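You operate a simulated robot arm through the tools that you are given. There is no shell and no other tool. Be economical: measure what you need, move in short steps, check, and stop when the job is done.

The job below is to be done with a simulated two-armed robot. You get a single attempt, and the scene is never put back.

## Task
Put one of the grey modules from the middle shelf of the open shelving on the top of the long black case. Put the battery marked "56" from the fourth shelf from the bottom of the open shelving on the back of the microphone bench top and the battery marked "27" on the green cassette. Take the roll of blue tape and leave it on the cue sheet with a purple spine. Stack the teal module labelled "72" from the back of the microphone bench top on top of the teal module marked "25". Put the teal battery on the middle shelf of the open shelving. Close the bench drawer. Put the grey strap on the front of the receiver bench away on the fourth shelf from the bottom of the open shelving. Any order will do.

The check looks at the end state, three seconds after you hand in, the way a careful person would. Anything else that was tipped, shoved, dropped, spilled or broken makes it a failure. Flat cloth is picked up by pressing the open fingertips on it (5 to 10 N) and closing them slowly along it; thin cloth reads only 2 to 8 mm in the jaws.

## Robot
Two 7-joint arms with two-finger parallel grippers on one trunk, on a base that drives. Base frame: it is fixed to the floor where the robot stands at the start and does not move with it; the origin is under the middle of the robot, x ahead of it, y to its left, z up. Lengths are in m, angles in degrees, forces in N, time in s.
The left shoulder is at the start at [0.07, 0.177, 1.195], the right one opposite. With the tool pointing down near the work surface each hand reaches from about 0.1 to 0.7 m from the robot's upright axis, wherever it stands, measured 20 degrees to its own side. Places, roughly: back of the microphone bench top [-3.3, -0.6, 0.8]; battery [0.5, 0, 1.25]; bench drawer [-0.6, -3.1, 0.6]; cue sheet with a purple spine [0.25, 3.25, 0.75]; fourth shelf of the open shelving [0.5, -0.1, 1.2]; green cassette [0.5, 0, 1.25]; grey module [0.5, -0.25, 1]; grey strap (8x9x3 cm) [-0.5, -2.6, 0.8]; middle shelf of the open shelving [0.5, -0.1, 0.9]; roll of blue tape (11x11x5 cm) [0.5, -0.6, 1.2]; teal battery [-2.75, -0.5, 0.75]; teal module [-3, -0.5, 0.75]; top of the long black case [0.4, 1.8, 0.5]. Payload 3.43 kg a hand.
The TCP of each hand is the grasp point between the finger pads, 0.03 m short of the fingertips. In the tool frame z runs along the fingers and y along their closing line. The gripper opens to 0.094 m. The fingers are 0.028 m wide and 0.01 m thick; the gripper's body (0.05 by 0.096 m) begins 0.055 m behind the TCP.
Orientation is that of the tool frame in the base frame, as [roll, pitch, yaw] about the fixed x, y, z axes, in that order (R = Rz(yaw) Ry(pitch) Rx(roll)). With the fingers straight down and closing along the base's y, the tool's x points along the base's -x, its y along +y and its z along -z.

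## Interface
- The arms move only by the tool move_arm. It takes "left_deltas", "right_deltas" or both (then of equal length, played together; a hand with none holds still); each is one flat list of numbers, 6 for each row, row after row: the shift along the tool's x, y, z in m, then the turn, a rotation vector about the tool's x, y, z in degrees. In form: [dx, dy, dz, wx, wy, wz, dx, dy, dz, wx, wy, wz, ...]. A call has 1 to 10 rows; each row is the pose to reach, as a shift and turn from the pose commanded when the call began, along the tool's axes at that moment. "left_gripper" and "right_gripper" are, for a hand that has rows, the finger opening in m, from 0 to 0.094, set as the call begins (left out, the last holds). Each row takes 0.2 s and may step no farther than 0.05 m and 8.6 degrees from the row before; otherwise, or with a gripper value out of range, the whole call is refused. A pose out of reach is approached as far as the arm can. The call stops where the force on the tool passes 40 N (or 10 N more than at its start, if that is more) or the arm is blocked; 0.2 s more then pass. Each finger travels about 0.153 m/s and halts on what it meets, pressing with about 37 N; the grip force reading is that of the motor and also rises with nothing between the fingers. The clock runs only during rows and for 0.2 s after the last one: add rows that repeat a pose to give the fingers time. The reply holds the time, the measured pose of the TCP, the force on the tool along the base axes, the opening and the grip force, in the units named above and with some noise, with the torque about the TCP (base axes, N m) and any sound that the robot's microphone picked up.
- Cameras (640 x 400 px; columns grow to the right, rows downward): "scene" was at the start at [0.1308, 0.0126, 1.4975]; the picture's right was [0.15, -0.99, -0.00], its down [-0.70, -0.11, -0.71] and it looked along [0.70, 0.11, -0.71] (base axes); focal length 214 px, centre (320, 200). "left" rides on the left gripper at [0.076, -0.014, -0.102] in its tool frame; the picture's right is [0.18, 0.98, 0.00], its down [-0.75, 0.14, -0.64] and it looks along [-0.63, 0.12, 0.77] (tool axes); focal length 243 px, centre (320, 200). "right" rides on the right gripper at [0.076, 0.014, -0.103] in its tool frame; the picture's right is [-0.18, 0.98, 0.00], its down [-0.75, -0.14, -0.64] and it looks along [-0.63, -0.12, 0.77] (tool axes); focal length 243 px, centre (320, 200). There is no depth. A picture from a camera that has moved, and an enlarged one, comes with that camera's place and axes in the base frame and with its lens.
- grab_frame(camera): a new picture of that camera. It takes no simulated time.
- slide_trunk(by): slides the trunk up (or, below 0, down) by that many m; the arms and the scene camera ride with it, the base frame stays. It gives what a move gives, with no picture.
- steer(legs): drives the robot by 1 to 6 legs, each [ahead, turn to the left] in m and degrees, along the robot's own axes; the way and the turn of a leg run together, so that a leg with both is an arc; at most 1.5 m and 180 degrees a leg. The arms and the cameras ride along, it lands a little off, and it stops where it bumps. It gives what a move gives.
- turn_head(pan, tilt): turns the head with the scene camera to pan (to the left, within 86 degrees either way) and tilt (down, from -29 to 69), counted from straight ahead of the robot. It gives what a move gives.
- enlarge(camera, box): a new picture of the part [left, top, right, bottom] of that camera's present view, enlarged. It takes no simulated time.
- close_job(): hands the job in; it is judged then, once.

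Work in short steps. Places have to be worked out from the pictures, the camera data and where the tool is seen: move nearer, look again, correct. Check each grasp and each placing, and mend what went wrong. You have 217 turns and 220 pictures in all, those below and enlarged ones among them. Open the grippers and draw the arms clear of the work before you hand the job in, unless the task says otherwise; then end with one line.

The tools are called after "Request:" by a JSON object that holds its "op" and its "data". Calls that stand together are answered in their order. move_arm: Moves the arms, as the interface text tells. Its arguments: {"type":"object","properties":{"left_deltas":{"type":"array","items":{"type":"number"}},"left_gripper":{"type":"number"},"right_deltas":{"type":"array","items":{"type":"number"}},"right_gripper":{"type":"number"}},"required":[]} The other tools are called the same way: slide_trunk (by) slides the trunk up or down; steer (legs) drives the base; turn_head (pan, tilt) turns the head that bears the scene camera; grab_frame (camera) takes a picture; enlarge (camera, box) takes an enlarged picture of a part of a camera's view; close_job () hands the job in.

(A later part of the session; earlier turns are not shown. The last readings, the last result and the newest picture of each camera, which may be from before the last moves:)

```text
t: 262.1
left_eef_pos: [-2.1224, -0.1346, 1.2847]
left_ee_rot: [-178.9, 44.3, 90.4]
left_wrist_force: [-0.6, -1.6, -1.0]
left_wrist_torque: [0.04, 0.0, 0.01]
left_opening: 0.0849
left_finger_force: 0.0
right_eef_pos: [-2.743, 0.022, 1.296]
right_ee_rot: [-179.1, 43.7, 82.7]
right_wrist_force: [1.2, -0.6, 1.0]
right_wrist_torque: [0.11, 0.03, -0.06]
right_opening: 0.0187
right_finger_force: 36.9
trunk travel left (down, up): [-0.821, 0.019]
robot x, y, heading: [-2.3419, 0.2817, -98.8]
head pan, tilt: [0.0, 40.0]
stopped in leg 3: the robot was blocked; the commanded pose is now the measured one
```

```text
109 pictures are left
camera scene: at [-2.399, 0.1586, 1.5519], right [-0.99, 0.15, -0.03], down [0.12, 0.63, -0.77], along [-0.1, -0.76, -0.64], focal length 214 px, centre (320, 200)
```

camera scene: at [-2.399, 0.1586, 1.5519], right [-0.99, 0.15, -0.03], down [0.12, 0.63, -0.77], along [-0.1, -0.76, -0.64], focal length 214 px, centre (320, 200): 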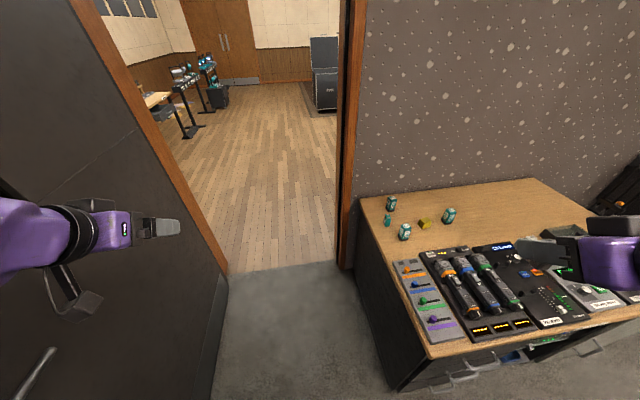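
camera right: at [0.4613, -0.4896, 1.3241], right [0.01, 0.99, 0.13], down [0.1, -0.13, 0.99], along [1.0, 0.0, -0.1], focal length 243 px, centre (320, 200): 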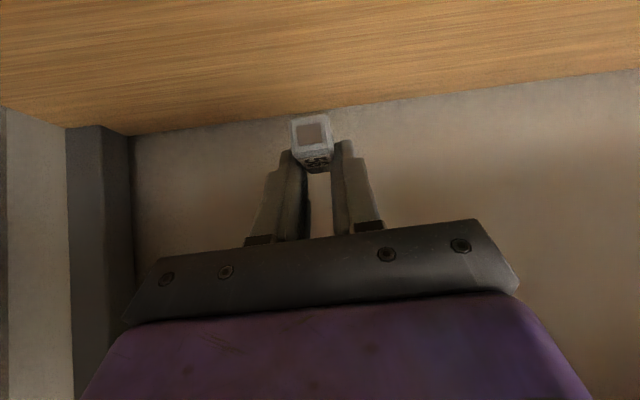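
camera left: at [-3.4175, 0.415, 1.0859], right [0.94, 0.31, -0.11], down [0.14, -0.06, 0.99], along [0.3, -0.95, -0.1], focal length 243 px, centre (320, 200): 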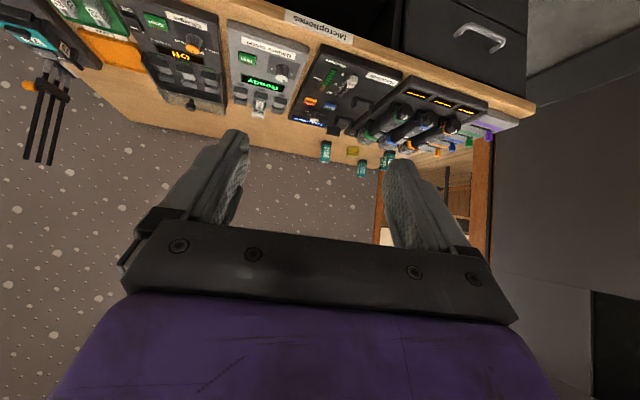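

Blocked again; look at the left elbow.

Request:
{"op": "turn_head", "data": {"pan": 80, "tilt": 35}}

Request:
{"op": "grab_frame", "data": {"camera": "scene"}}

Request:
{"op": "turn_head", "data": {"pan": -60, "tilt": 60}}

Request:
{"op": "grab_frame", "data": {"camera": "scene"}}

```text
t: 263.7
left_eef_pos: [-2.1243, -0.1325, 1.2871]
left_ee_rot: [-179.4, 44.7, 89.6]
left_wrist_force: [0.4, 0.4, -0.8]
left_wrist_torque: [-0.07, -0.02, -0.02]
left_opening: 0.0851
left_finger_force: 0.1
right_eef_pos: [-2.7434, 0.0266, 1.297]
right_ee_rot: [-179.0, 44.0, 82.6]
right_wrist_force: [3.5, 0.4, -2.1]
right_wrist_torque: [-0.04, 0.15, -0.14]
right_opening: 0.0187
right_finger_force: 36.7
trunk travel left (down, up): [-0.821, 0.019]
robot x, y, heading: [-2.3393, 0.2809, -99.0]
head pan, tilt: [80.0, 35.0]
```

```text
108 pictures are left
camera scene: at [-2.3018, 0.2172, 1.5623], right [-0.33, -0.94, 0.0], down [-0.52, 0.18, -0.83], along [0.79, -0.27, -0.55], focal length 214 px, centre (320, 200)
```

scene: 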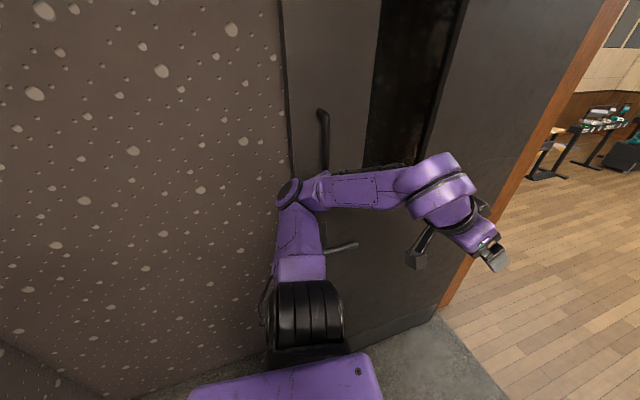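

```text
t: 265.9
left_eef_pos: [-2.1236, -0.1339, 1.2882]
left_ee_rot: [-179.3, 44.6, 89.9]
left_wrist_force: [-0.5, -0.6, 0.0]
left_wrist_torque: [0.03, -0.03, -0.02]
left_opening: 0.085
left_finger_force: 0.1
right_eef_pos: [-2.7468, 0.0254, 1.2997]
right_ee_rot: [-179.4, 43.8, 82.3]
right_wrist_force: [0.5, -0.4, -0.7]
right_wrist_torque: [0.02, -0.01, 0.01]
right_opening: 0.0187
right_finger_force: 37.1
trunk travel left (down, up): [-0.821, 0.019]
robot x, y, heading: [-2.34, 0.2808, -99.1]
head pan, tilt: [-60.0, 60.0]
```

```text
107 pictures are left
camera scene: at [-2.4462, 0.2214, 1.5241], right [-0.36, 0.93, -0.02], down [0.82, 0.31, -0.48], along [-0.45, -0.19, -0.88], focal length 214 px, centre (320, 200)
```

scene: 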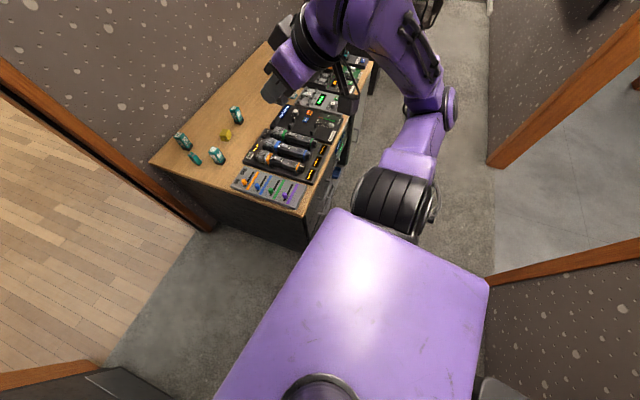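

The left elbow meets the door's pull handle. Back up a little and stretch only the left arm forward to narrow it.

Request:
{"op": "steer", "data": {"legs": [[-0.12, 0]]}}

Request:
{"op": "move_arm", "data": {"left_deltas": [-0.005, -0.02, 0.04, 0, 0, 0, -0.011, -0.041, 0.08, 0, 0, 0, -0.016, -0.062, 0.12, 0, 0, 0, -0.022, -0.082, 0.16, 0, 0, 0, -0.027, -0.103, 0.2, 0, 0, 0, -0.033, -0.123, 0.24, 0, 0, 0, -0.038, -0.144, 0.28, 0, 0, 0, -0.044, -0.164, 0.32, 0, 0, 0, -0.049, -0.185, 0.36, 0, 0, 0]}}

Request:
{"op": "steer", "data": {"legs": [[0, 2], [0.6, 0]]}}

Request:
{"op": "turn_head", "data": {"pan": -40, "tilt": 50}}

Request:
{"op": "grab_frame", "data": {"camera": "scene"}}

```text
t: 267.1
left_eef_pos: [-2.1026, -0.0247, 1.2825]
left_ee_rot: [-179.3, 44.3, 89.5]
left_wrist_force: [-0.3, 0.6, 0.0]
left_wrist_torque: [0.04, 0.0, 0.04]
left_opening: 0.0848
left_finger_force: 0.0
right_eef_pos: [-2.7254, 0.134, 1.2979]
right_ee_rot: [-179.2, 43.4, 82.1]
right_wrist_force: [-1.1, -0.9, 0.1]
right_wrist_torque: [0.02, 0.01, 0.05]
right_opening: 0.0187
right_finger_force: 37.5
trunk travel left (down, up): [-0.821, 0.019]
robot x, y, heading: [-2.3204, 0.3992, -99.2]
head pan, tilt: [-60.0, 60.0]
```

```text
t: 269.1
left_eef_pos: [-2.2837, -0.3083, 1.0607]
left_ee_rot: [-178.8, 44.1, 90.0]
left_wrist_force: [-0.8, 0.5, -0.6]
left_wrist_torque: [-0.01, -0.01, -0.01]
left_opening: 0.0851
left_finger_force: 0.0
right_eef_pos: [-2.7181, 0.1333, 1.3007]
right_ee_rot: [-178.7, 43.5, 82.4]
right_wrist_force: [0.8, 0.2, -1.2]
right_wrist_torque: [-0.02, 0.01, -0.02]
right_opening: 0.0185
right_finger_force: 36.9
trunk travel left (down, up): [-0.821, 0.019]
robot x, y, heading: [-2.3202, 0.3986, -99.2]
head pan, tilt: [-60.0, 60.0]
```

```text
t: 272.9
left_eef_pos: [-2.3441, -0.8977, 1.063]
left_ee_rot: [-178.7, 44.2, 91.4]
left_wrist_force: [0.3, 0.3, 0.6]
left_wrist_torque: [0.04, 0.03, -0.01]
left_opening: 0.0846
left_finger_force: 0.0
right_eef_pos: [-2.7884, -0.4669, 1.2998]
right_ee_rot: [-178.6, 43.4, 83.9]
right_wrist_force: [0.2, -0.5, -0.4]
right_wrist_torque: [-0.02, 0.0, 0.02]
right_opening: 0.0187
right_finger_force: 37.1
trunk travel left (down, up): [-0.821, 0.019]
robot x, y, heading: [-2.4007, -0.1968, -97.7]
head pan, tilt: [-60.0, 60.0]
```

```text
t: 273.7
left_eef_pos: [-2.3445, -0.8984, 1.0626]
left_ee_rot: [-178.8, 44.2, 91.3]
left_wrist_force: [0.2, 0.0, -0.5]
left_wrist_torque: [0.0, -0.01, -0.02]
left_opening: 0.085
left_finger_force: 0.0
right_eef_pos: [-2.7876, -0.4671, 1.3002]
right_ee_rot: [-178.7, 43.5, 83.9]
right_wrist_force: [-0.1, -0.3, 0.3]
right_wrist_torque: [0.0, -0.02, 0.0]
right_opening: 0.0188
right_finger_force: 37.1
trunk travel left (down, up): [-0.821, 0.019]
robot x, y, heading: [-2.394, -0.1965, -97.6]
head pan, tilt: [-40.0, 50.0]
```

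```text
106 pictures are left
camera scene: at [-2.4614, -0.2961, 1.5364], right [-0.67, 0.74, 0.0], down [0.57, 0.51, -0.64], along [-0.48, -0.43, -0.77], focal length 214 px, centre (320, 200)
```

scene: 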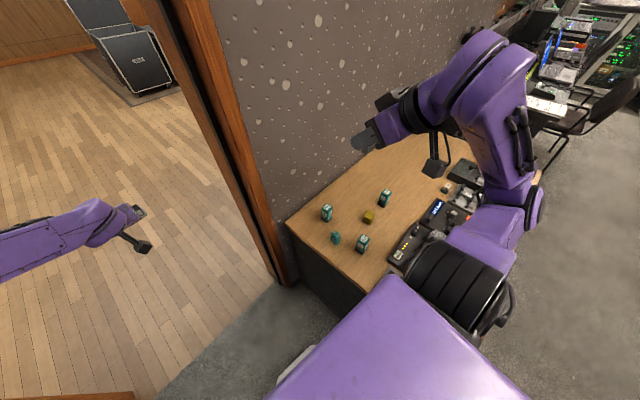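

Past the handle. Move ahead 0.1, turn right 14°, retract the left arm, then turn to face the bench diagonally (heading ≈−135°).

Request:
{"op": "steer", "data": {"legs": [[0.1, 0], [0, -14]]}}

Request:
{"op": "move_arm", "data": {"left_deltas": [0.005, 0.02, -0.04, 0, 0, 0, 0.011, 0.041, -0.08, 0, 0, 0, 0.016, 0.062, -0.12, 0, 0, 0, 0.022, 0.082, -0.16, 0, 0, 0, 0.027, 0.103, -0.2, 0, 0, 0, 0.033, 0.123, -0.24, 0, 0, 0, 0.038, 0.144, -0.28, 0, 0, 0, 0.044, 0.164, -0.32, 0, 0, 0, 0.049, 0.185, -0.36, 0, 0, 0]}}

Request:
{"op": "steer", "data": {"legs": [[0, -24]]}}

Request:
{"op": "turn_head", "data": {"pan": -5, "tilt": 45}}

Request:
{"op": "grab_frame", "data": {"camera": "scene"}}

```text
t: 275.7
left_eef_pos: [-2.5237, -0.9907, 1.0626]
left_ee_rot: [-178.7, 44.1, 77.8]
left_wrist_force: [0.3, -0.3, 0.3]
left_wrist_torque: [0.01, -0.01, 0.01]
left_opening: 0.0851
left_finger_force: 0.0
right_eef_pos: [-2.8545, -0.4689, 1.3006]
right_ee_rot: [-178.6, 43.5, 70.2]
right_wrist_force: [0.1, -0.4, -0.7]
right_wrist_torque: [0.04, 0.0, 0.0]
right_opening: 0.0185
right_finger_force: 36.7
trunk travel left (down, up): [-0.821, 0.019]
robot x, y, heading: [-2.4124, -0.2931, -111.1]
head pan, tilt: [-40.0, 50.0]
```

```text
t: 277.7
left_eef_pos: [-2.2783, -0.752, 1.2862]
left_ee_rot: [-178.7, 44.3, 77.6]
left_wrist_force: [-0.5, -0.3, 0.5]
left_wrist_torque: [-0.01, 0.0, -0.01]
left_opening: 0.085
left_finger_force: 0.1
right_eef_pos: [-2.8531, -0.4674, 1.3019]
right_ee_rot: [-178.4, 43.6, 70.4]
right_wrist_force: [0.3, 0.0, 0.1]
right_wrist_torque: [-0.01, 0.01, -0.02]
right_opening: 0.0185
right_finger_force: 36.5
trunk travel left (down, up): [-0.821, 0.019]
robot x, y, heading: [-2.4089, -0.2931, -111.3]
head pan, tilt: [-40.0, 50.0]
```

```text
t: 279.3
left_eef_pos: [-2.476, -0.7686, 1.2841]
left_ee_rot: [-178.7, 44.2, 53.8]
left_wrist_force: [-0.3, 0.5, -0.2]
left_wrist_torque: [-0.01, 0.0, 0.0]
left_opening: 0.0847
left_finger_force: 0.1
right_eef_pos: [-2.8858, -0.2739, 1.3008]
right_ee_rot: [-178.4, 43.5, 46.5]
right_wrist_force: [-0.1, -0.1, -0.7]
right_wrist_torque: [-0.01, -0.01, 0.0]
right_opening: 0.0188
right_finger_force: 36.9
trunk travel left (down, up): [-0.821, 0.019]
robot x, y, heading: [-2.4054, -0.2942, -135.3]
head pan, tilt: [-40.0, 50.0]
```

```text
t: 280.3
left_eef_pos: [-2.4777, -0.7688, 1.2847]
left_ee_rot: [-178.7, 44.3, 54.0]
left_wrist_force: [0.4, 0.1, 0.5]
left_wrist_torque: [0.01, 0.02, -0.02]
left_opening: 0.0849
left_finger_force: 0.1
right_eef_pos: [-2.8855, -0.2727, 1.3011]
right_ee_rot: [-178.6, 43.4, 46.4]
right_wrist_force: [-0.6, -0.4, 0.1]
right_wrist_torque: [-0.04, -0.02, 0.0]
right_opening: 0.0186
right_finger_force: 37.4
trunk travel left (down, up): [-0.821, 0.019]
robot x, y, heading: [-2.4086, -0.2962, -135.0]
head pan, tilt: [-5.0, 45.0]
```

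```text
105 pictures are left
camera scene: at [-2.5087, -0.3809, 1.5433], right [-0.64, 0.77, 0.0], down [0.54, 0.45, -0.71], along [-0.54, -0.45, -0.71], focal length 214 px, centre (320, 200)
```

scene: 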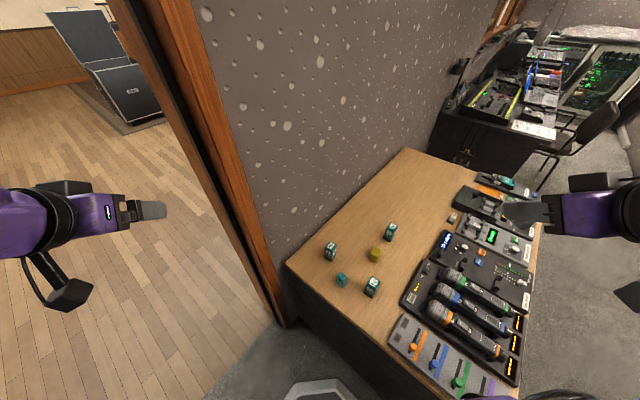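

Great vantage. Lower the trunk 0.2 and zoom on the teal items.

Request:
{"op": "slide_trunk", "data": {"by": -0.2}}

Request:
{"op": "grab_frame", "data": {"camera": "scene"}}

Request:
{"op": "enlarge", "data": {"camera": "scene", "box": [270, 180, 430, 280]}}

```text
t: 282.5
left_eef_pos: [-2.4785, -0.7684, 1.085]
left_ee_rot: [-178.8, 44.2, 53.9]
left_wrist_force: [0.6, -0.4, 0.0]
left_wrist_torque: [0.01, 0.0, -0.01]
left_opening: 0.0849
left_finger_force: 0.1
right_eef_pos: [-2.8865, -0.2735, 1.1006]
right_ee_rot: [-178.6, 43.5, 46.4]
right_wrist_force: [-0.3, -0.1, -0.5]
right_wrist_torque: [0.0, 0.0, -0.05]
right_opening: 0.0188
right_finger_force: 37.1
trunk travel left (down, up): [-0.621, 0.219]
robot x, y, heading: [-2.413, -0.293, -135.0]
head pan, tilt: [-5.0, 45.0]
```

```text
104 pictures are left
camera scene: at [-2.5087, -0.3808, 1.3434], right [-0.64, 0.77, 0.0], down [0.54, 0.45, -0.71], along [-0.54, -0.45, -0.71], focal length 214 px, centre (320, 200)
```

scene: 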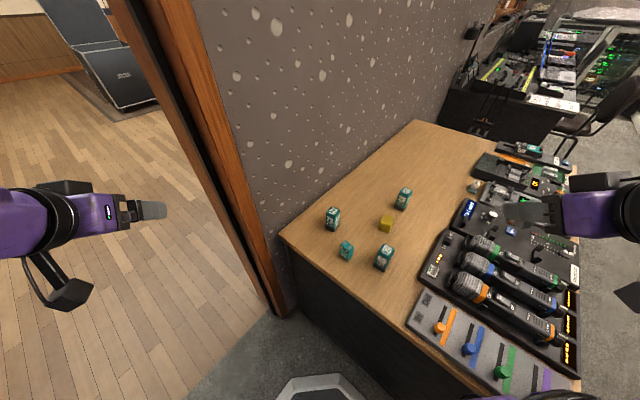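

```text
4.00 times, centred on (350, 230) of scene
camera zoom: at [-2.5087, -0.3808, 1.3434], right [-0.64, 0.77, 0.0], down [0.54, 0.45, -0.71], along [-0.54, -0.45, -0.71], focal length 858 px, centre (200, 80)
```

zoom: 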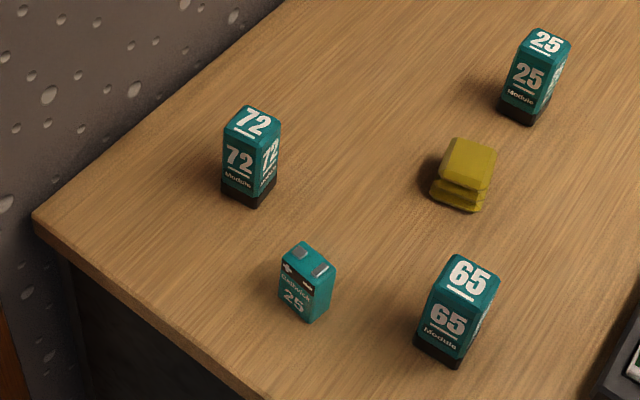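

Measured: 72 centre (−2.889,−0.643), 25 centre (−3.136,−0.504), Cellwick battery (−2.833,−0.544), bench z≈0.75. First set down 56 at about (−3.04,−0.66), at the back. Move the right hand to a hover.

Request:
{"op": "move_arm", "data": {"right_deltas": [-0.0092, 0.0156, 0.0445, 0, 0, 0, -0.0185, 0.0312, 0.089, 0, 0, 0, -0.0277, 0.0468, 0.1335, 0, 0, 0, -0.037, 0.0624, 0.178, 0, 0, 0, -0.0462, 0.078, 0.2225, 0, 0, 0, -0.0554, 0.0936, 0.267, 0, 0, 0, -0.0647, 0.1092, 0.3115, 0, 0, 0, -0.0739, 0.1248, 0.356, 0, 0, 0, -0.0832, 0.1404, 0.4005, 0, 0, 0, -0.0924, 0.156, 0.445, 0, 0, 0]}}

Request:
{"op": "grab_frame", "data": {"camera": "right"}}

Request:
{"op": "grab_frame", "data": {"camera": "scene"}}

```text
t: 284.7
left_eef_pos: [-2.4781, -0.77, 1.0836]
left_ee_rot: [-178.6, 44.1, 54.0]
left_wrist_force: [0.0, -0.7, 0.7]
left_wrist_torque: [0.01, 0.02, 0.02]
left_opening: 0.0851
left_finger_force: 0.0
right_eef_pos: [-3.0383, -0.6444, 0.8394]
right_ee_rot: [-178.4, 43.5, 46.4]
right_wrist_force: [-0.2, 0.4, -0.3]
right_wrist_torque: [0.03, 0.0, -0.05]
right_opening: 0.0186
right_finger_force: 37.0
right hand out of reach, approached as far as the arm can: row 1
trunk travel left (down, up): [-0.621, 0.219]
robot x, y, heading: [-2.4092, -0.2919, -134.9]
head pan, tilt: [-5.0, 45.0]
```

```text
102 pictures are left
camera right: at [-2.9396, -0.5665, 0.8608], right [0.61, -0.79, 0.11], down [-0.16, 0.01, 0.99], along [-0.78, -0.62, -0.12], focal length 243 px, centre (320, 200)
```

right: 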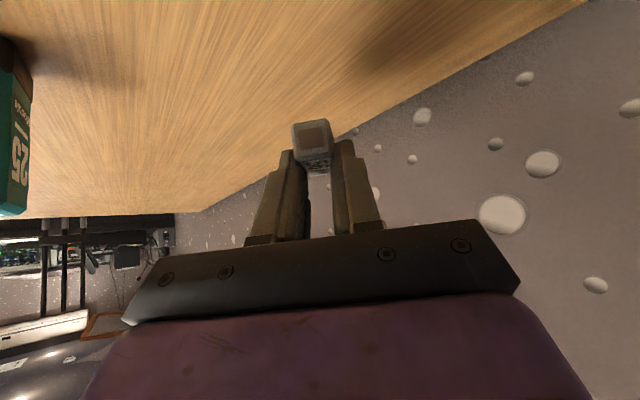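

```text
101 pictures are left
camera scene: at [-2.5089, -0.3834, 1.3431], right [-0.64, 0.77, 0.0], down [0.54, 0.46, -0.71], along [-0.54, -0.45, -0.71], focal length 214 px, centre (320, 200)
```

scene: 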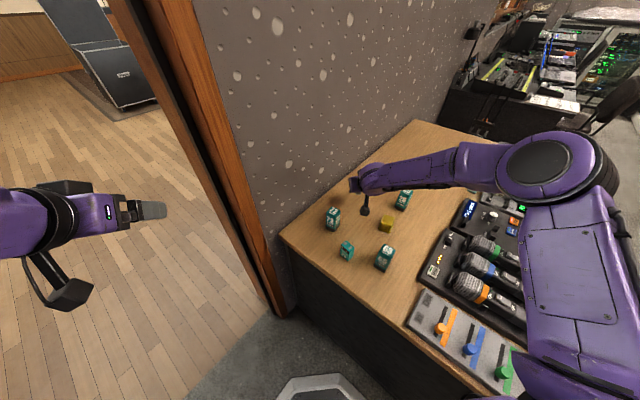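

Clear spot. Lower 5 cm, then creep.

Request:
{"op": "move_arm", "data": {"right_deltas": [0.0172, 0, 0.0182, 0, 0, 0, 0.0344, 0, 0.0363, 0, 0, 0]}}

Request:
{"op": "move_arm", "data": {"right_deltas": [0.0017, 0, 0.0018, 0, 0, 0, 0.0034, 0, 0.0036, 0, 0, 0]}}

```text
t: 285.3
left_eef_pos: [-2.4771, -0.7677, 1.0849]
left_ee_rot: [-178.7, 44.1, 54.0]
left_wrist_force: [-0.7, 0.3, 0.6]
left_wrist_torque: [0.02, -0.06, 0.01]
left_opening: 0.0852
left_finger_force: 0.1
right_eef_pos: [-3.0406, -0.6462, 0.791]
right_ee_rot: [-178.6, 43.5, 46.4]
right_wrist_force: [-0.3, 0.4, 0.3]
right_wrist_torque: [-0.01, -0.01, 0.0]
right_opening: 0.0186
right_finger_force: 37.1
trunk travel left (down, up): [-0.621, 0.219]
robot x, y, heading: [-2.4138, -0.2932, -135.0]
head pan, tilt: [-5.0, 45.0]
```

```text
t: 285.9
left_eef_pos: [-2.4764, -0.7672, 1.0844]
left_ee_rot: [-178.7, 44.2, 53.9]
left_wrist_force: [-0.5, 0.1, -0.3]
left_wrist_torque: [-0.01, 0.03, 0.01]
left_opening: 0.085
left_finger_force: 0.1
right_eef_pos: [-3.0414, -0.645, 0.7855]
right_ee_rot: [-178.6, 43.6, 46.4]
right_wrist_force: [-0.3, 0.4, -0.6]
right_wrist_torque: [0.05, -0.03, -0.01]
right_opening: 0.0187
right_finger_force: 37.2
trunk travel left (down, up): [-0.621, 0.219]
robot x, y, heading: [-2.4102, -0.2929, -135.0]
head pan, tilt: [-5.0, 45.0]
```

No contact yet; creep a bit more.

Request:
{"op": "move_arm", "data": {"right_deltas": [0.0014, 0, 0.0014, 0, 0, 0, 0.0028, 0, 0.0029, 0, 0, 0, 0.004, 0, 0.0043, 0, 0, 0]}}

Request:
{"op": "grab_frame", "data": {"camera": "right"}}

```text
t: 286.7
left_eef_pos: [-2.4744, -0.7668, 1.0866]
left_ee_rot: [-178.6, 44.3, 53.9]
left_wrist_force: [0.2, 0.2, 0.0]
left_wrist_torque: [-0.01, 0.02, -0.04]
left_opening: 0.0849
left_finger_force: 0.0
right_eef_pos: [-3.0409, -0.646, 0.7835]
right_ee_rot: [-178.6, 44.1, 46.5]
right_wrist_force: [-1.6, -1.1, 22.1]
right_wrist_torque: [-0.75, 0.49, -0.02]
right_opening: 0.0186
right_finger_force: 36.7
trunk travel left (down, up): [-0.621, 0.219]
robot x, y, heading: [-2.4088, -0.2928, -135.0]
head pan, tilt: [-5.0, 45.0]
```

```text
100 pictures are left
camera right: at [-2.9417, -0.5668, 0.8052], right [0.61, -0.79, 0.11], down [-0.15, 0.02, 0.99], along [-0.78, -0.62, -0.11], focal length 243 px, centre (320, 200)
```

right: 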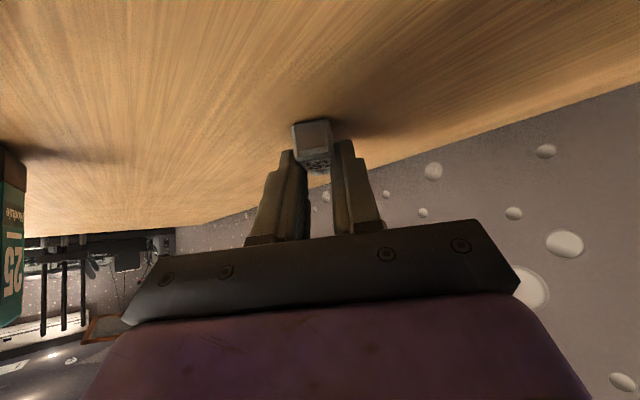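

Contact at 0.784 (bench ≈0.75). Ease up and release, then rise.

Request:
{"op": "move_arm", "data": {"right_deltas": [-0.0024, 0, -0.0025, 0, 0, 0, -0.0024, 0, -0.0025, 0, 0, 0]}}

Request:
{"op": "move_arm", "data": {"right_deltas": [0, 0, 0, 0, 0, 0, 0, 0, 0, 0, 0, 0], "right_gripper": 0.06}}

Request:
{"op": "move_arm", "data": {"right_deltas": [-0.02, 0, -0.021, 0, 0, 0, -0.05, 0, -0.053, 0, 0, 0, -0.083, 0, -0.087, 0, 0, 0]}}

Request:
{"op": "grab_frame", "data": {"camera": "right"}}

Request:
{"op": "enlarge", "data": {"camera": "scene", "box": [270, 160, 430, 280]}}

```text
t: 287.3
left_eef_pos: [-2.4757, -0.7677, 1.0845]
left_ee_rot: [-178.5, 44.3, 54.0]
left_wrist_force: [-0.7, 0.5, -0.2]
left_wrist_torque: [0.02, 0.03, -0.03]
left_opening: 0.0851
left_finger_force: 0.1
right_eef_pos: [-3.0406, -0.6453, 0.7843]
right_ee_rot: [-178.5, 43.7, 46.4]
right_wrist_force: [-3.1, -5.2, 17.0]
right_wrist_torque: [-0.72, 0.44, 0.04]
right_opening: 0.0188
right_finger_force: 37.0
trunk travel left (down, up): [-0.621, 0.219]
robot x, y, heading: [-2.4094, -0.2941, -135.1]
head pan, tilt: [-5.0, 45.0]
```

```text
t: 287.9
left_eef_pos: [-2.4741, -0.7665, 1.085]
left_ee_rot: [-178.5, 44.2, 54.1]
left_wrist_force: [0.2, 0.2, -0.4]
left_wrist_torque: [0.05, 0.0, 0.02]
left_opening: 0.0847
left_finger_force: 0.0
right_eef_pos: [-3.0391, -0.646, 0.7822]
right_ee_rot: [-178.6, 43.4, 46.6]
right_wrist_force: [9.4, 12.7, 13.1]
right_wrist_torque: [-0.02, -0.66, 0.56]
right_opening: 0.0599
right_finger_force: 0.1
trunk travel left (down, up): [-0.621, 0.219]
robot x, y, heading: [-2.4128, -0.2976, -134.7]
head pan, tilt: [-5.0, 45.0]
```

```text
t: 288.7
left_eef_pos: [-2.4766, -0.7662, 1.0844]
left_ee_rot: [-178.7, 44.3, 53.9]
left_wrist_force: [-0.1, 0.1, -0.7]
left_wrist_torque: [-0.02, 0.01, 0.02]
left_opening: 0.0847
left_finger_force: 0.0
right_eef_pos: [-3.0422, -0.6474, 0.9018]
right_ee_rot: [-178.6, 43.6, 46.5]
right_wrist_force: [-0.4, 0.6, 0.6]
right_wrist_torque: [0.01, 0.01, -0.01]
right_opening: 0.0599
right_finger_force: 0.1
trunk travel left (down, up): [-0.621, 0.219]
robot x, y, heading: [-2.4093, -0.2956, -135.0]
head pan, tilt: [-5.0, 45.0]
```

```text
99 pictures are left
camera right: at [-2.943, -0.5684, 0.9239], right [0.61, -0.79, 0.11], down [-0.16, 0.01, 0.99], along [-0.78, -0.62, -0.12], focal length 243 px, centre (320, 200)
```

right: 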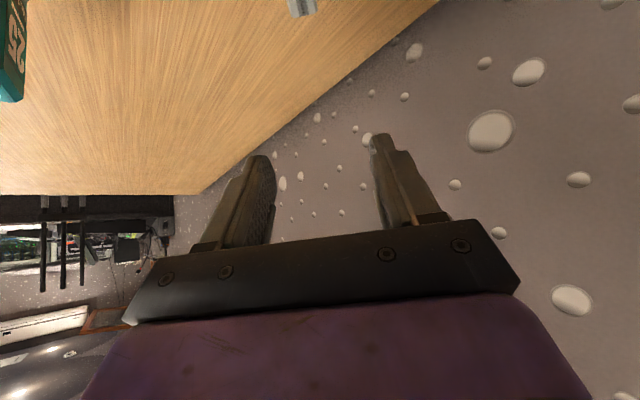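

```text
3.33 times, centred on (350, 220) of scene
camera zoom: at [-2.5081, -0.3804, 1.3433], right [-0.64, 0.77, 0.0], down [0.54, 0.45, -0.71], along [-0.54, -0.45, -0.71], focal length 715 px, centre (220, 133)
```

zoom: 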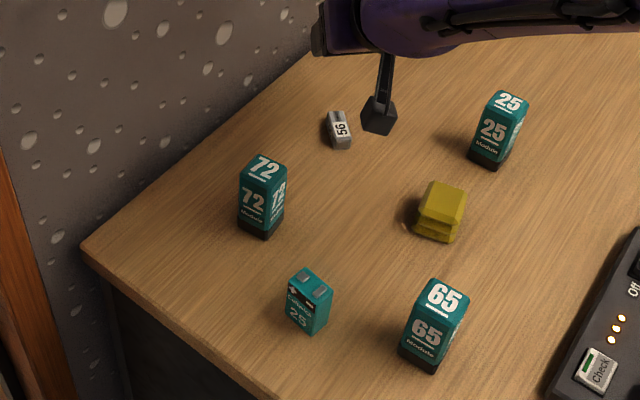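

56 lies at the back of the bench. Now 72: swing the right hand to face west (ψ≈−174°, matching the module faces) at a hover east of 72.

Request:
{"op": "move_arm", "data": {"right_deltas": [0.0154, 0.0238, -0.0202, 4.0, 0.1, 4.2, 0.0309, 0.0476, -0.0405, 8.0, 0.2, 8.4, 0.0463, 0.0714, -0.0607, 12.0, 0.3, 12.6, 0.0617, 0.0952, -0.0809, 15.9, 0.4, 16.7, 0.0771, 0.119, -0.1011, 19.9, 0.5, 20.9, 0.0926, 0.1428, -0.1214, 23.9, 0.6, 25.1, 0.108, 0.1666, -0.1416, 27.9, 0.7, 29.3]}}

Request:
{"op": "grab_frame", "data": {"camera": "right"}}

```text
t: 290.3
left_eef_pos: [-2.4768, -0.7678, 1.0849]
left_ee_rot: [-178.7, 44.1, 54.1]
left_wrist_force: [0.3, -0.1, 0.6]
left_wrist_torque: [0.0, -0.01, 0.03]
left_opening: 0.085
left_finger_force: 0.1
right_eef_pos: [-2.8127, -0.6365, 0.9419]
right_ee_rot: [177.2, 41.1, 0.5]
right_wrist_force: [0.6, -0.1, 1.9]
right_wrist_torque: [0.02, 0.01, -0.01]
right_opening: 0.0598
right_finger_force: 0.2
trunk travel left (down, up): [-0.621, 0.219]
robot x, y, heading: [-2.4104, -0.2939, -135.2]
head pan, tilt: [-5.0, 45.0]
```

```text
97 pictures are left
camera right: at [-2.6876, -0.6468, 0.9711], right [-0.1, -0.98, 0.16], down [-0.15, 0.17, 0.97], along [-0.98, 0.07, -0.17], focal length 243 px, centre (320, 200)
```

right: 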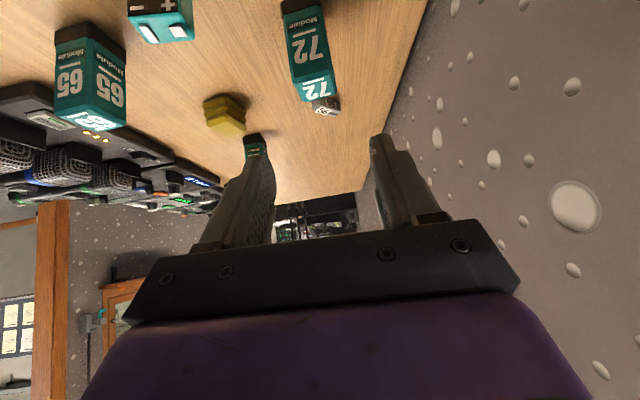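

Reached. Align yaw to the module (+5.5°) and approach partway with a 7 cm opening.

Request:
{"op": "move_arm", "data": {"right_deltas": [0.007, 0.001, 0.03, -0.2, 0, -1.0, 0.014, 0.003, 0.059, -0.4, 0, -2.0, 0.0215, 0.004, 0.089, -0.8, 0, -4.1], "right_gripper": 0.07}}

Request:
{"op": "grab_frame", "data": {"camera": "right"}}

Request:
{"op": "enlarge", "data": {"camera": "scene", "box": [270, 160, 430, 280]}}

```text
t: 291.1
left_eef_pos: [-2.4774, -0.7691, 1.0849]
left_ee_rot: [-178.7, 44.1, 54.0]
left_wrist_force: [-0.2, 0.2, -0.5]
left_wrist_torque: [0.03, 0.01, 0.0]
left_opening: 0.0851
left_finger_force: 0.0
right_eef_pos: [-2.8621, -0.6433, 0.8602]
right_ee_rot: [-179.7, 41.2, 5.7]
right_wrist_force: [0.4, 0.1, -0.1]
right_wrist_torque: [0.03, 0.03, 0.0]
right_opening: 0.0701
right_finger_force: 0.1
trunk travel left (down, up): [-0.621, 0.219]
robot x, y, heading: [-2.4104, -0.297, -135.2]
head pan, tilt: [-5.0, 45.0]
```

```text
96 pictures are left
camera right: at [-2.736, -0.647, 0.8877], right [-0.04, -0.99, 0.12], down [-0.16, 0.12, 0.98], along [-0.99, 0.03, -0.16], focal length 243 px, centre (320, 200)
```

right: 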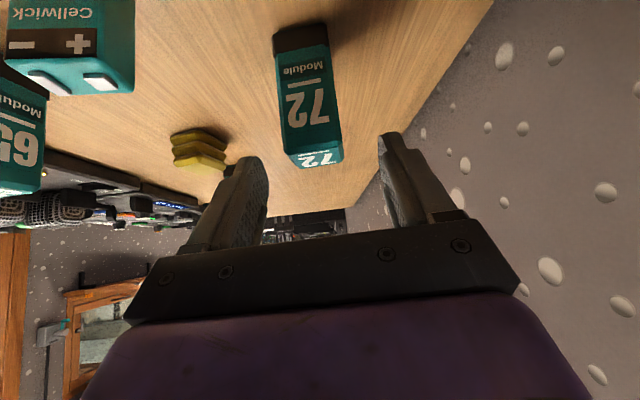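

```text
3.33 times, centred on (350, 220) of scene
camera zoom: at [-2.5089, -0.3818, 1.3433], right [-0.64, 0.77, 0.0], down [0.54, 0.45, -0.71], along [-0.54, -0.45, -0.71], focal length 715 px, centre (220, 133)
```

zoom: 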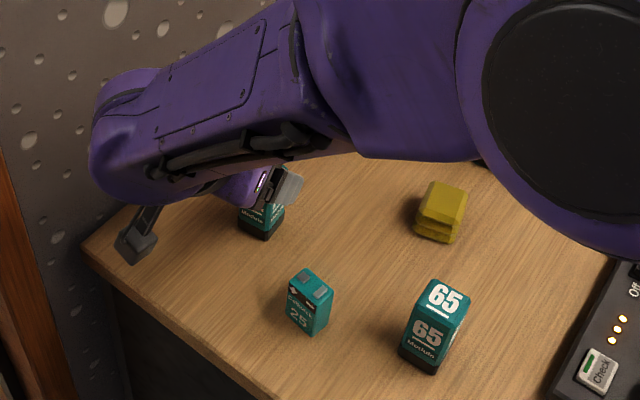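

Aligned on 72. Final approach and close.

Request:
{"op": "move_arm", "data": {"right_deltas": [0.009, -0.001, 0.027, 0, 0, 0, 0.0183, -0.002, 0.0544, 0, 0, 0]}}

Request:
{"op": "grab_frame", "data": {"camera": "right"}}

Request:
{"op": "move_arm", "data": {"right_deltas": [0, 0, 0, 0, 0, 0, 0, 0, 0, 0, 0, 0, 0, 0, 0, 0, 0, 0], "right_gripper": 0.015}}

Request:
{"op": "grab_frame", "data": {"camera": "right"}}

```text
t: 291.7
left_eef_pos: [-2.4763, -0.768, 1.0849]
left_ee_rot: [-178.6, 44.2, 53.9]
left_wrist_force: [-0.2, -0.2, 0.1]
left_wrist_torque: [-0.02, 0.04, -0.05]
left_opening: 0.0853
left_finger_force: 0.0
right_eef_pos: [-2.8766, -0.6437, 0.7986]
right_ee_rot: [-176.8, 42.6, 9.3]
right_wrist_force: [-0.6, -0.3, 0.2]
right_wrist_torque: [-0.01, 0.0, 0.0]
right_opening: 0.0701
right_finger_force: 0.1
trunk travel left (down, up): [-0.621, 0.219]
robot x, y, heading: [-2.4117, -0.2931, -135.4]
head pan, tilt: [-5.0, 45.0]
```

```text
94 pictures are left
camera right: at [-2.7495, -0.6431, 0.8227], right [-0.01, -1.0, 0.09], down [-0.13, 0.09, 0.99], along [-0.99, 0.0, -0.13], focal length 243 px, centre (320, 200)
```

right: 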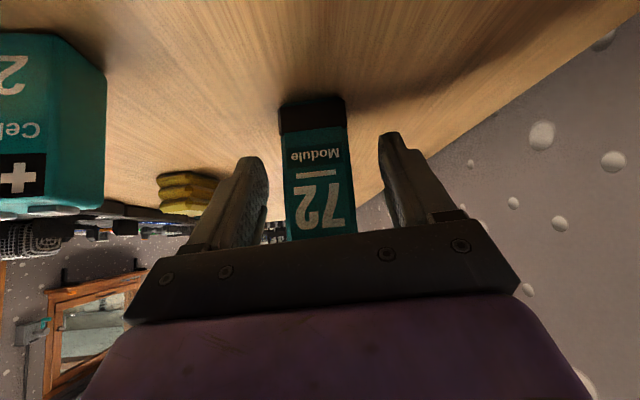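

```text
t: 292.5
left_eef_pos: [-2.4756, -0.7676, 1.0849]
left_ee_rot: [-178.6, 44.2, 54.0]
left_wrist_force: [-0.1, 1.2, 0.5]
left_wrist_torque: [0.03, 0.01, -0.03]
left_opening: 0.0851
left_finger_force: 0.1
right_eef_pos: [-2.8775, -0.6415, 0.799]
right_ee_rot: [-176.5, 42.8, 9.5]
right_wrist_force: [2.0, -4.5, 13.4]
right_wrist_torque: [-0.49, -0.09, 0.07]
right_opening: 0.0393
right_finger_force: 37.2
trunk travel left (down, up): [-0.621, 0.219]
robot x, y, heading: [-2.4121, -0.2933, -135.1]
head pan, tilt: [-5.0, 45.0]
```

```text
93 pictures are left
camera right: at [-2.7501, -0.6416, 0.8217], right [-0.01, -1.0, 0.08], down [-0.13, 0.08, 0.99], along [-0.99, 0.0, -0.13], focal length 243 px, centre (320, 200)
```

right: 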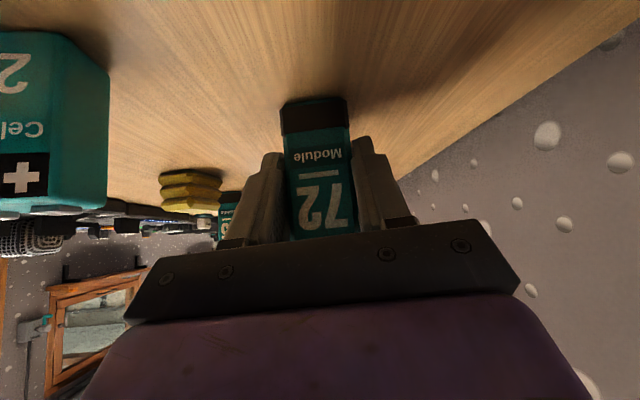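

Gripped (39 mm). Lift 12 cm and check.

Request:
{"op": "move_arm", "data": {"right_deltas": [-0.02, -0.0013, -0.022, 0, 0, 0, -0.041, -0.0027, -0.044, 0, 0, 0, -0.0815, -0.0054, -0.088, 0, 0, 0]}}

Request:
{"op": "grab_frame", "data": {"camera": "right"}}

Request:
{"op": "grab_frame", "data": {"camera": "scene"}}

```text
refused: row 3 steps farther than a row can; nothing moved
```

```text
92 pictures are left
camera right: at [-2.7501, -0.6416, 0.8217], right [-0.01, -1.0, 0.08], down [-0.13, 0.08, 0.99], along [-0.99, 0.0, -0.13], focal length 243 px, centre (320, 200)
```

right: 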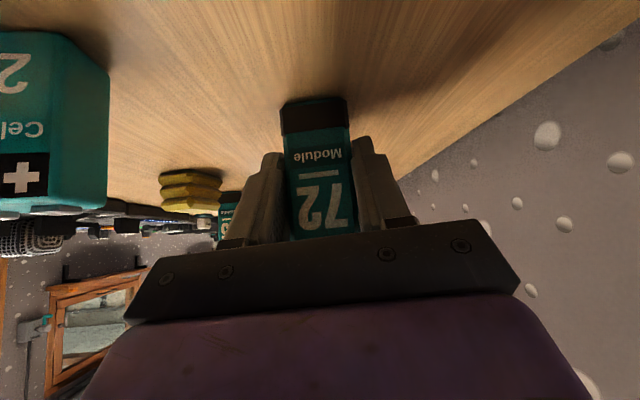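

```text
91 pictures are left
camera scene: at [-2.5065, -0.3808, 1.3437], right [-0.64, 0.77, 0.0], down [0.54, 0.45, -0.71], along [-0.54, -0.45, -0.71], focal length 214 px, centre (320, 200)
```

scene: 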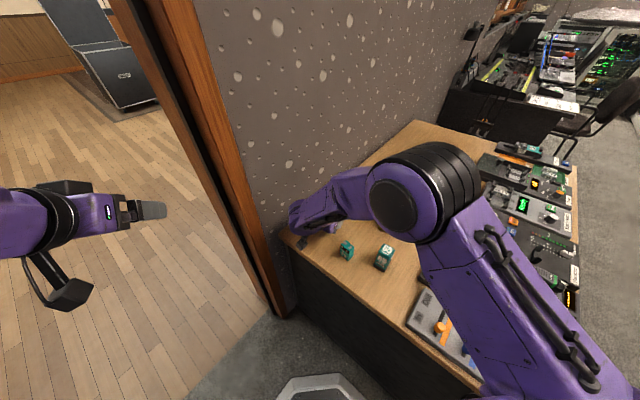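

Row was too long; resend in finer steps.

Request:
{"op": "move_arm", "data": {"right_deltas": [-0.014, -0.001, -0.015, 0, 0, 0, -0.034, -0.002, -0.037, 0, 0, 0, -0.055, -0.0035, -0.06, 0, 0, 0, -0.0815, -0.0054, -0.088, 0, 0, 0]}}

Request:
{"op": "grab_frame", "data": {"camera": "right"}}

Request:
{"op": "enlarge", "data": {"camera": "scene", "box": [260, 130, 440, 280]}}

```text
t: 293.4
left_eef_pos: [-2.4756, -0.7673, 1.0845]
left_ee_rot: [-178.7, 44.2, 54.0]
left_wrist_force: [0.6, -0.3, 0.6]
left_wrist_torque: [0.0, -0.03, -0.03]
left_opening: 0.0852
left_finger_force: 0.0
right_eef_pos: [-2.8614, -0.6135, 0.7965]
right_ee_rot: [-170.3, 34.2, 12.2]
right_wrist_force: [2.3, -0.8, 10.4]
right_wrist_torque: [-0.21, 0.25, 0.07]
right_opening: 0.0396
right_finger_force: 36.9
trunk travel left (down, up): [-0.621, 0.219]
robot x, y, heading: [-2.411, -0.2951, -135.2]
head pan, tilt: [-5.0, 45.0]
stopped in row 4 (right hand): the arm was blocked; the commanded pose is now the measured one
```

```text
90 pictures are left
camera right: at [-2.7377, -0.6194, 0.8363], right [-0.03, -1.0, -0.03], down [-0.26, -0.02, 0.97], along [-0.97, 0.04, -0.25], focal length 243 px, centre (320, 200)
```

right: 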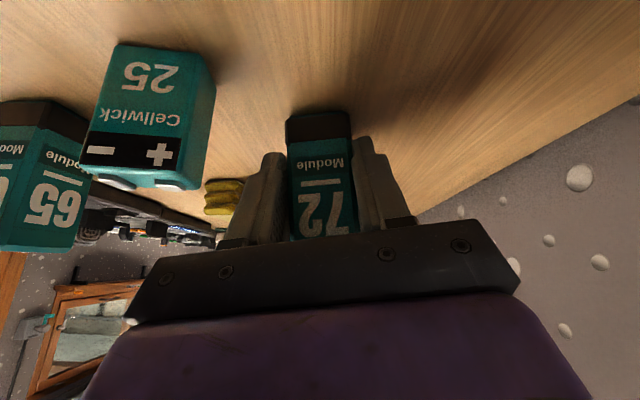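

```text
2.67 times, centred on (350, 205) of scene
camera zoom: at [-2.5069, -0.38, 1.3434], right [-0.64, 0.77, 0.0], down [0.54, 0.45, -0.71], along [-0.54, -0.45, -0.71], focal length 572 px, centre (240, 187)
```

zoom: 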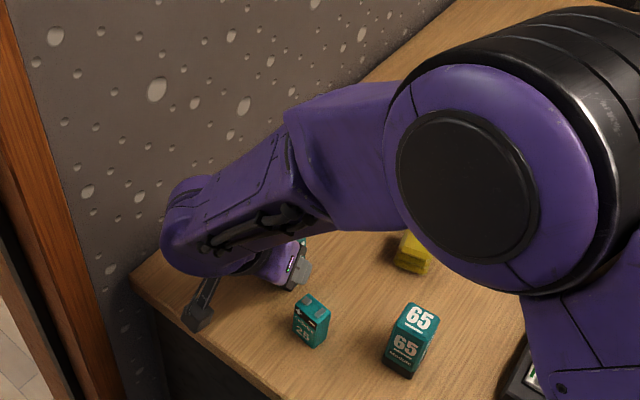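

The arm's elbow is folded against its limit. Lift using the trunk instead.

Request:
{"op": "slide_trunk", "data": {"by": 0.12}}

Request:
{"op": "grab_frame", "data": {"camera": "right"}}

Request:
{"op": "turn_head", "data": {"pan": -30, "tilt": 45}}

Request:
{"op": "grab_frame", "data": {"camera": "scene"}}

```text
t: 294.9
left_eef_pos: [-2.4778, -0.7689, 1.2041]
left_ee_rot: [-178.8, 44.2, 53.9]
left_wrist_force: [-0.3, 0.0, -0.1]
left_wrist_torque: [-0.01, -0.03, 0.01]
left_opening: 0.0852
left_finger_force: 0.1
right_eef_pos: [-2.8605, -0.6133, 0.9154]
right_ee_rot: [-170.2, 34.1, 12.3]
right_wrist_force: [0.8, 0.4, -1.0]
right_wrist_torque: [0.05, -0.02, 0.0]
right_opening: 0.0393
right_finger_force: 37.3
trunk travel left (down, up): [-0.741, 0.099]
robot x, y, heading: [-2.4138, -0.2922, -135.0]
head pan, tilt: [-5.0, 45.0]
```

```text
88 pictures are left
camera right: at [-2.7384, -0.62, 0.9556], right [-0.03, -1.0, -0.04], down [-0.26, -0.03, 0.97], along [-0.97, 0.04, -0.26], focal length 243 px, centre (320, 200)
```

right: 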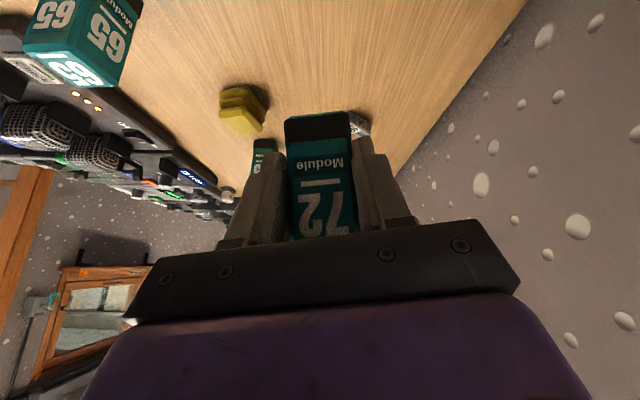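

```text
t: 295.8
left_eef_pos: [-2.4758, -0.7679, 1.2035]
left_ee_rot: [-178.8, 44.2, 53.9]
left_wrist_force: [0.0, -0.5, -0.3]
left_wrist_torque: [0.0, 0.0, 0.01]
left_opening: 0.0852
left_finger_force: 0.1
right_eef_pos: [-2.861, -0.6145, 0.9173]
right_ee_rot: [-170.3, 34.1, 12.2]
right_wrist_force: [1.0, 0.6, -1.4]
right_wrist_torque: [-0.02, 0.01, 0.02]
right_opening: 0.0394
right_finger_force: 37.2
trunk travel left (down, up): [-0.741, 0.099]
robot x, y, heading: [-2.4095, -0.2908, -135.2]
head pan, tilt: [-30.0, 45.0]
```

```text
87 pictures are left
camera scene: at [-2.5249, -0.3501, 1.4633], right [-0.26, 0.97, 0.0], down [0.68, 0.18, -0.71], along [-0.68, -0.18, -0.71], focal length 214 px, centre (320, 200)
```

scene: 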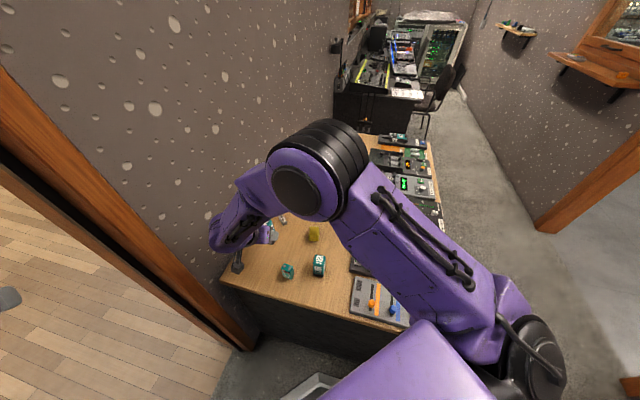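

72 is held. Carry it west to a hover over module 25, restoring the upright orientation on the way.

Request:
{"op": "move_arm", "data": {"right_deltas": [-0.0295, -0.0208, 0.0189, -0.4, -1.2, 0.7, -0.0589, -0.0416, 0.0378, -0.8, -2.3, 1.4, -0.0884, -0.0624, 0.0567, -1.3, -3.5, 2.2, -0.1178, -0.0833, 0.0755, -1.7, -4.6, 2.9, -0.1473, -0.1041, 0.0944, -2.1, -5.8, 3.6, -0.1767, -0.1249, 0.1133, -2.5, -7.0, 4.3, -0.2062, -0.1457, 0.1322, -2.94, -8.13, 5.02]}}

Request:
{"op": "grab_frame", "data": {"camera": "right"}}

Request:
{"op": "grab_frame", "data": {"camera": "scene"}}

```text
t: 297.4
left_eef_pos: [-2.4784, -0.7681, 1.2044]
left_ee_rot: [-178.9, 44.1, 53.9]
left_wrist_force: [-0.7, -0.1, 0.6]
left_wrist_torque: [0.01, 0.02, 0.0]
left_opening: 0.0849
left_finger_force: 0.0
right_eef_pos: [-3.1235, -0.5038, 0.9455]
right_ee_rot: [-175.9, 42.9, 8.0]
right_wrist_force: [-0.3, 0.5, -0.1]
right_wrist_torque: [-0.04, -0.01, 0.01]
right_opening: 0.0396
right_finger_force: 36.7
trunk travel left (down, up): [-0.741, 0.099]
robot x, y, heading: [-2.4129, -0.2949, -134.9]
head pan, tilt: [-30.0, 45.0]
```

```text
86 pictures are left
camera right: at [-2.9967, -0.5086, 0.9681], right [-0.04, -1.0, 0.07], down [-0.12, 0.08, 0.99], along [-0.99, 0.04, -0.12], focal length 243 px, centre (320, 200)
```

right: 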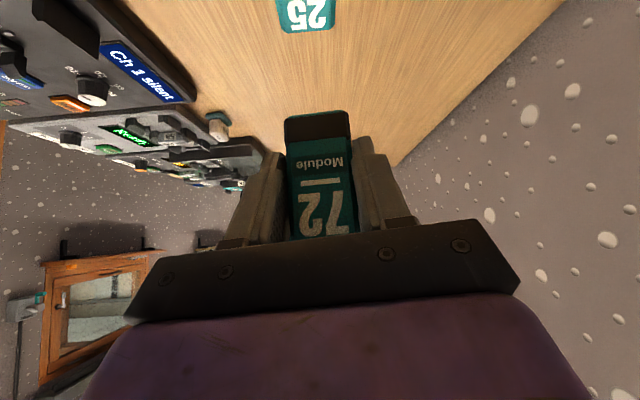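

```text
85 pictures are left
camera scene: at [-2.5273, -0.3488, 1.4632], right [-0.26, 0.97, 0.0], down [0.68, 0.18, -0.71], along [-0.68, -0.18, -0.71], focal length 214 px, centre (320, 200)
```

scene: 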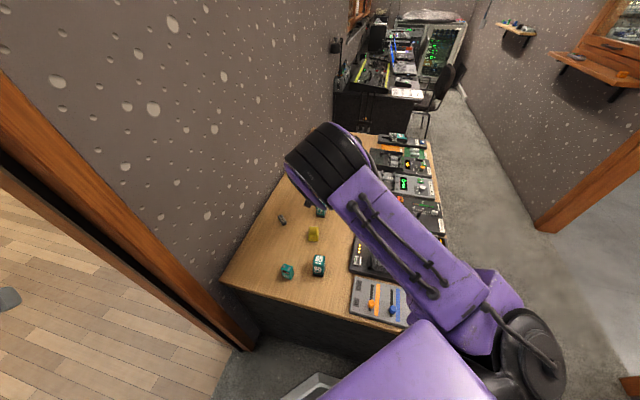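

72 is over 25, about 1 cm too far west. Lower to ~1 cm clearance with an 8 mm pull-back, then check alignment.

Request:
{"op": "move_arm", "data": {"right_deltas": [0.0168, 0.0015, 0.0142, 0, 0, 0, 0.0336, 0.003, 0.0284, 0, 0, 0, 0.0504, 0.0045, 0.0426, 0, 0, 0]}}

Request:
{"op": "grab_frame", "data": {"camera": "right"}}

Request:
{"op": "enlarge", "data": {"camera": "right", "box": [240, 20, 400, 160]}}

```text
t: 298.1
left_eef_pos: [-2.4782, -0.7675, 1.2043]
left_ee_rot: [-178.7, 44.1, 53.8]
left_wrist_force: [0.4, 0.1, -0.5]
left_wrist_torque: [-0.02, 0.01, -0.01]
left_opening: 0.085
left_finger_force: 0.1
right_eef_pos: [-3.1139, -0.5039, 0.8814]
right_ee_rot: [-176.0, 43.0, 7.8]
right_wrist_force: [0.3, -0.7, -0.8]
right_wrist_torque: [0.02, 0.0, 0.02]
right_opening: 0.0396
right_finger_force: 37.3
trunk travel left (down, up): [-0.741, 0.099]
robot x, y, heading: [-2.4084, -0.2897, -135.3]
head pan, tilt: [-30.0, 45.0]
```

```text
84 pictures are left
camera right: at [-2.9861, -0.5086, 0.9043], right [-0.05, -1.0, 0.08], down [-0.12, 0.08, 0.99], along [-0.99, 0.04, -0.12], focal length 243 px, centre (320, 200)
```

right: 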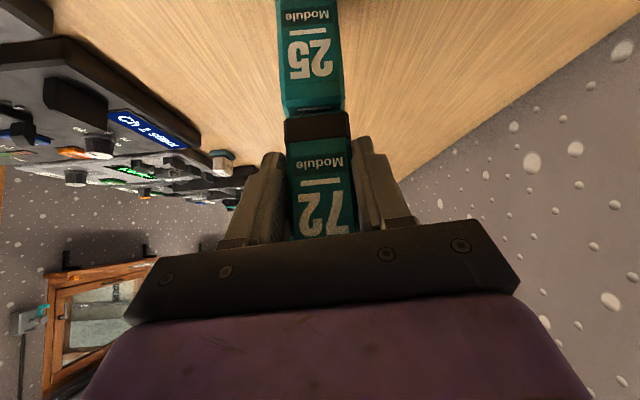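

```text
2.86 times, centred on (320, 90) of right
camera zoom: at [-2.9861, -0.5086, 0.9043], right [-0.05, -1.0, 0.08], down [-0.12, 0.08, 0.99], along [-0.99, 0.04, -0.12], focal length 693 px, centre (320, 514)
```

zoom: 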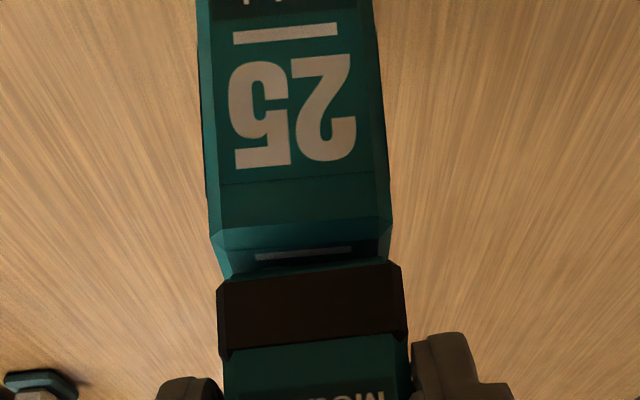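

Alignment is within a few mm. Creep down to contact.

Request:
{"op": "move_arm", "data": {"right_deltas": [0.0014, 0.0001, 0.0015, 0, 0, 0, 0.0028, 0.0002, 0.003, 0, 0, 0, 0.0041, 0.0003, 0.0044, 0, 0, 0]}}

```text
t: 298.9
left_eef_pos: [-2.473, -0.7673, 1.2066]
left_ee_rot: [-178.7, 44.3, 54.1]
left_wrist_force: [-0.4, 0.1, 0.4]
left_wrist_torque: [0.01, 0.02, 0.01]
left_opening: 0.085
left_finger_force: 0.0
right_eef_pos: [-3.1121, -0.5035, 0.8794]
right_ee_rot: [-176.2, 43.4, 7.7]
right_wrist_force: [-0.5, -1.7, 20.8]
right_wrist_torque: [-0.24, 0.05, 0.02]
right_opening: 0.0394
right_finger_force: 36.9
trunk travel left (down, up): [-0.741, 0.099]
robot x, y, heading: [-2.4081, -0.2934, -135.0]
head pan, tilt: [-30.0, 45.0]
```

Contact (21 N). Ease up, look, and release slowly.

Request:
{"op": "move_arm", "data": {"right_deltas": [-0.0025, 0, -0.0027, 0, 0, 0, -0.0025, 0, -0.0027, 0, 0, 0]}}

Request:
{"op": "enlarge", "data": {"camera": "right", "box": [240, 20, 400, 160]}}

```text
t: 299.6
left_eef_pos: [-2.4738, -0.7686, 1.2058]
left_ee_rot: [-178.7, 44.4, 54.0]
left_wrist_force: [-0.3, 0.2, -0.6]
left_wrist_torque: [-0.03, 0.01, -0.01]
left_opening: 0.0849
left_finger_force: 0.1
right_eef_pos: [-3.1101, -0.5035, 0.8792]
right_ee_rot: [-176.0, 43.1, 7.8]
right_wrist_force: [-1.2, -1.0, 15.8]
right_wrist_torque: [-0.21, 0.04, -0.02]
right_opening: 0.0394
right_finger_force: 37.1
trunk travel left (down, up): [-0.741, 0.099]
robot x, y, heading: [-2.4096, -0.2955, -135.1]
head pan, tilt: [-30.0, 45.0]
```

```text
2.86 times, centred on (320, 90) of right
camera zoom: at [-2.9833, -0.508, 0.9019], right [-0.05, -1.0, 0.08], down [-0.12, 0.08, 0.99], along [-0.99, 0.04, -0.12], focal length 693 px, centre (320, 514)
```

zoom: 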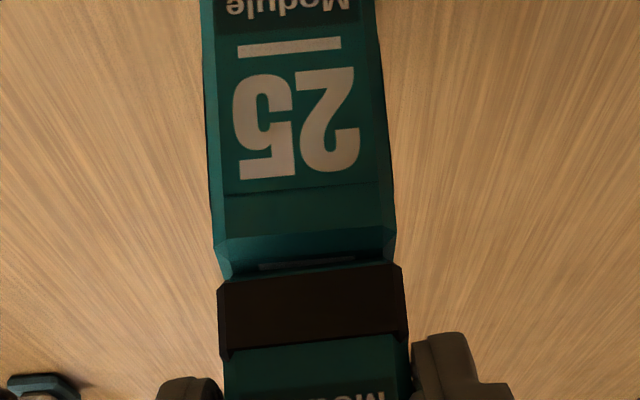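

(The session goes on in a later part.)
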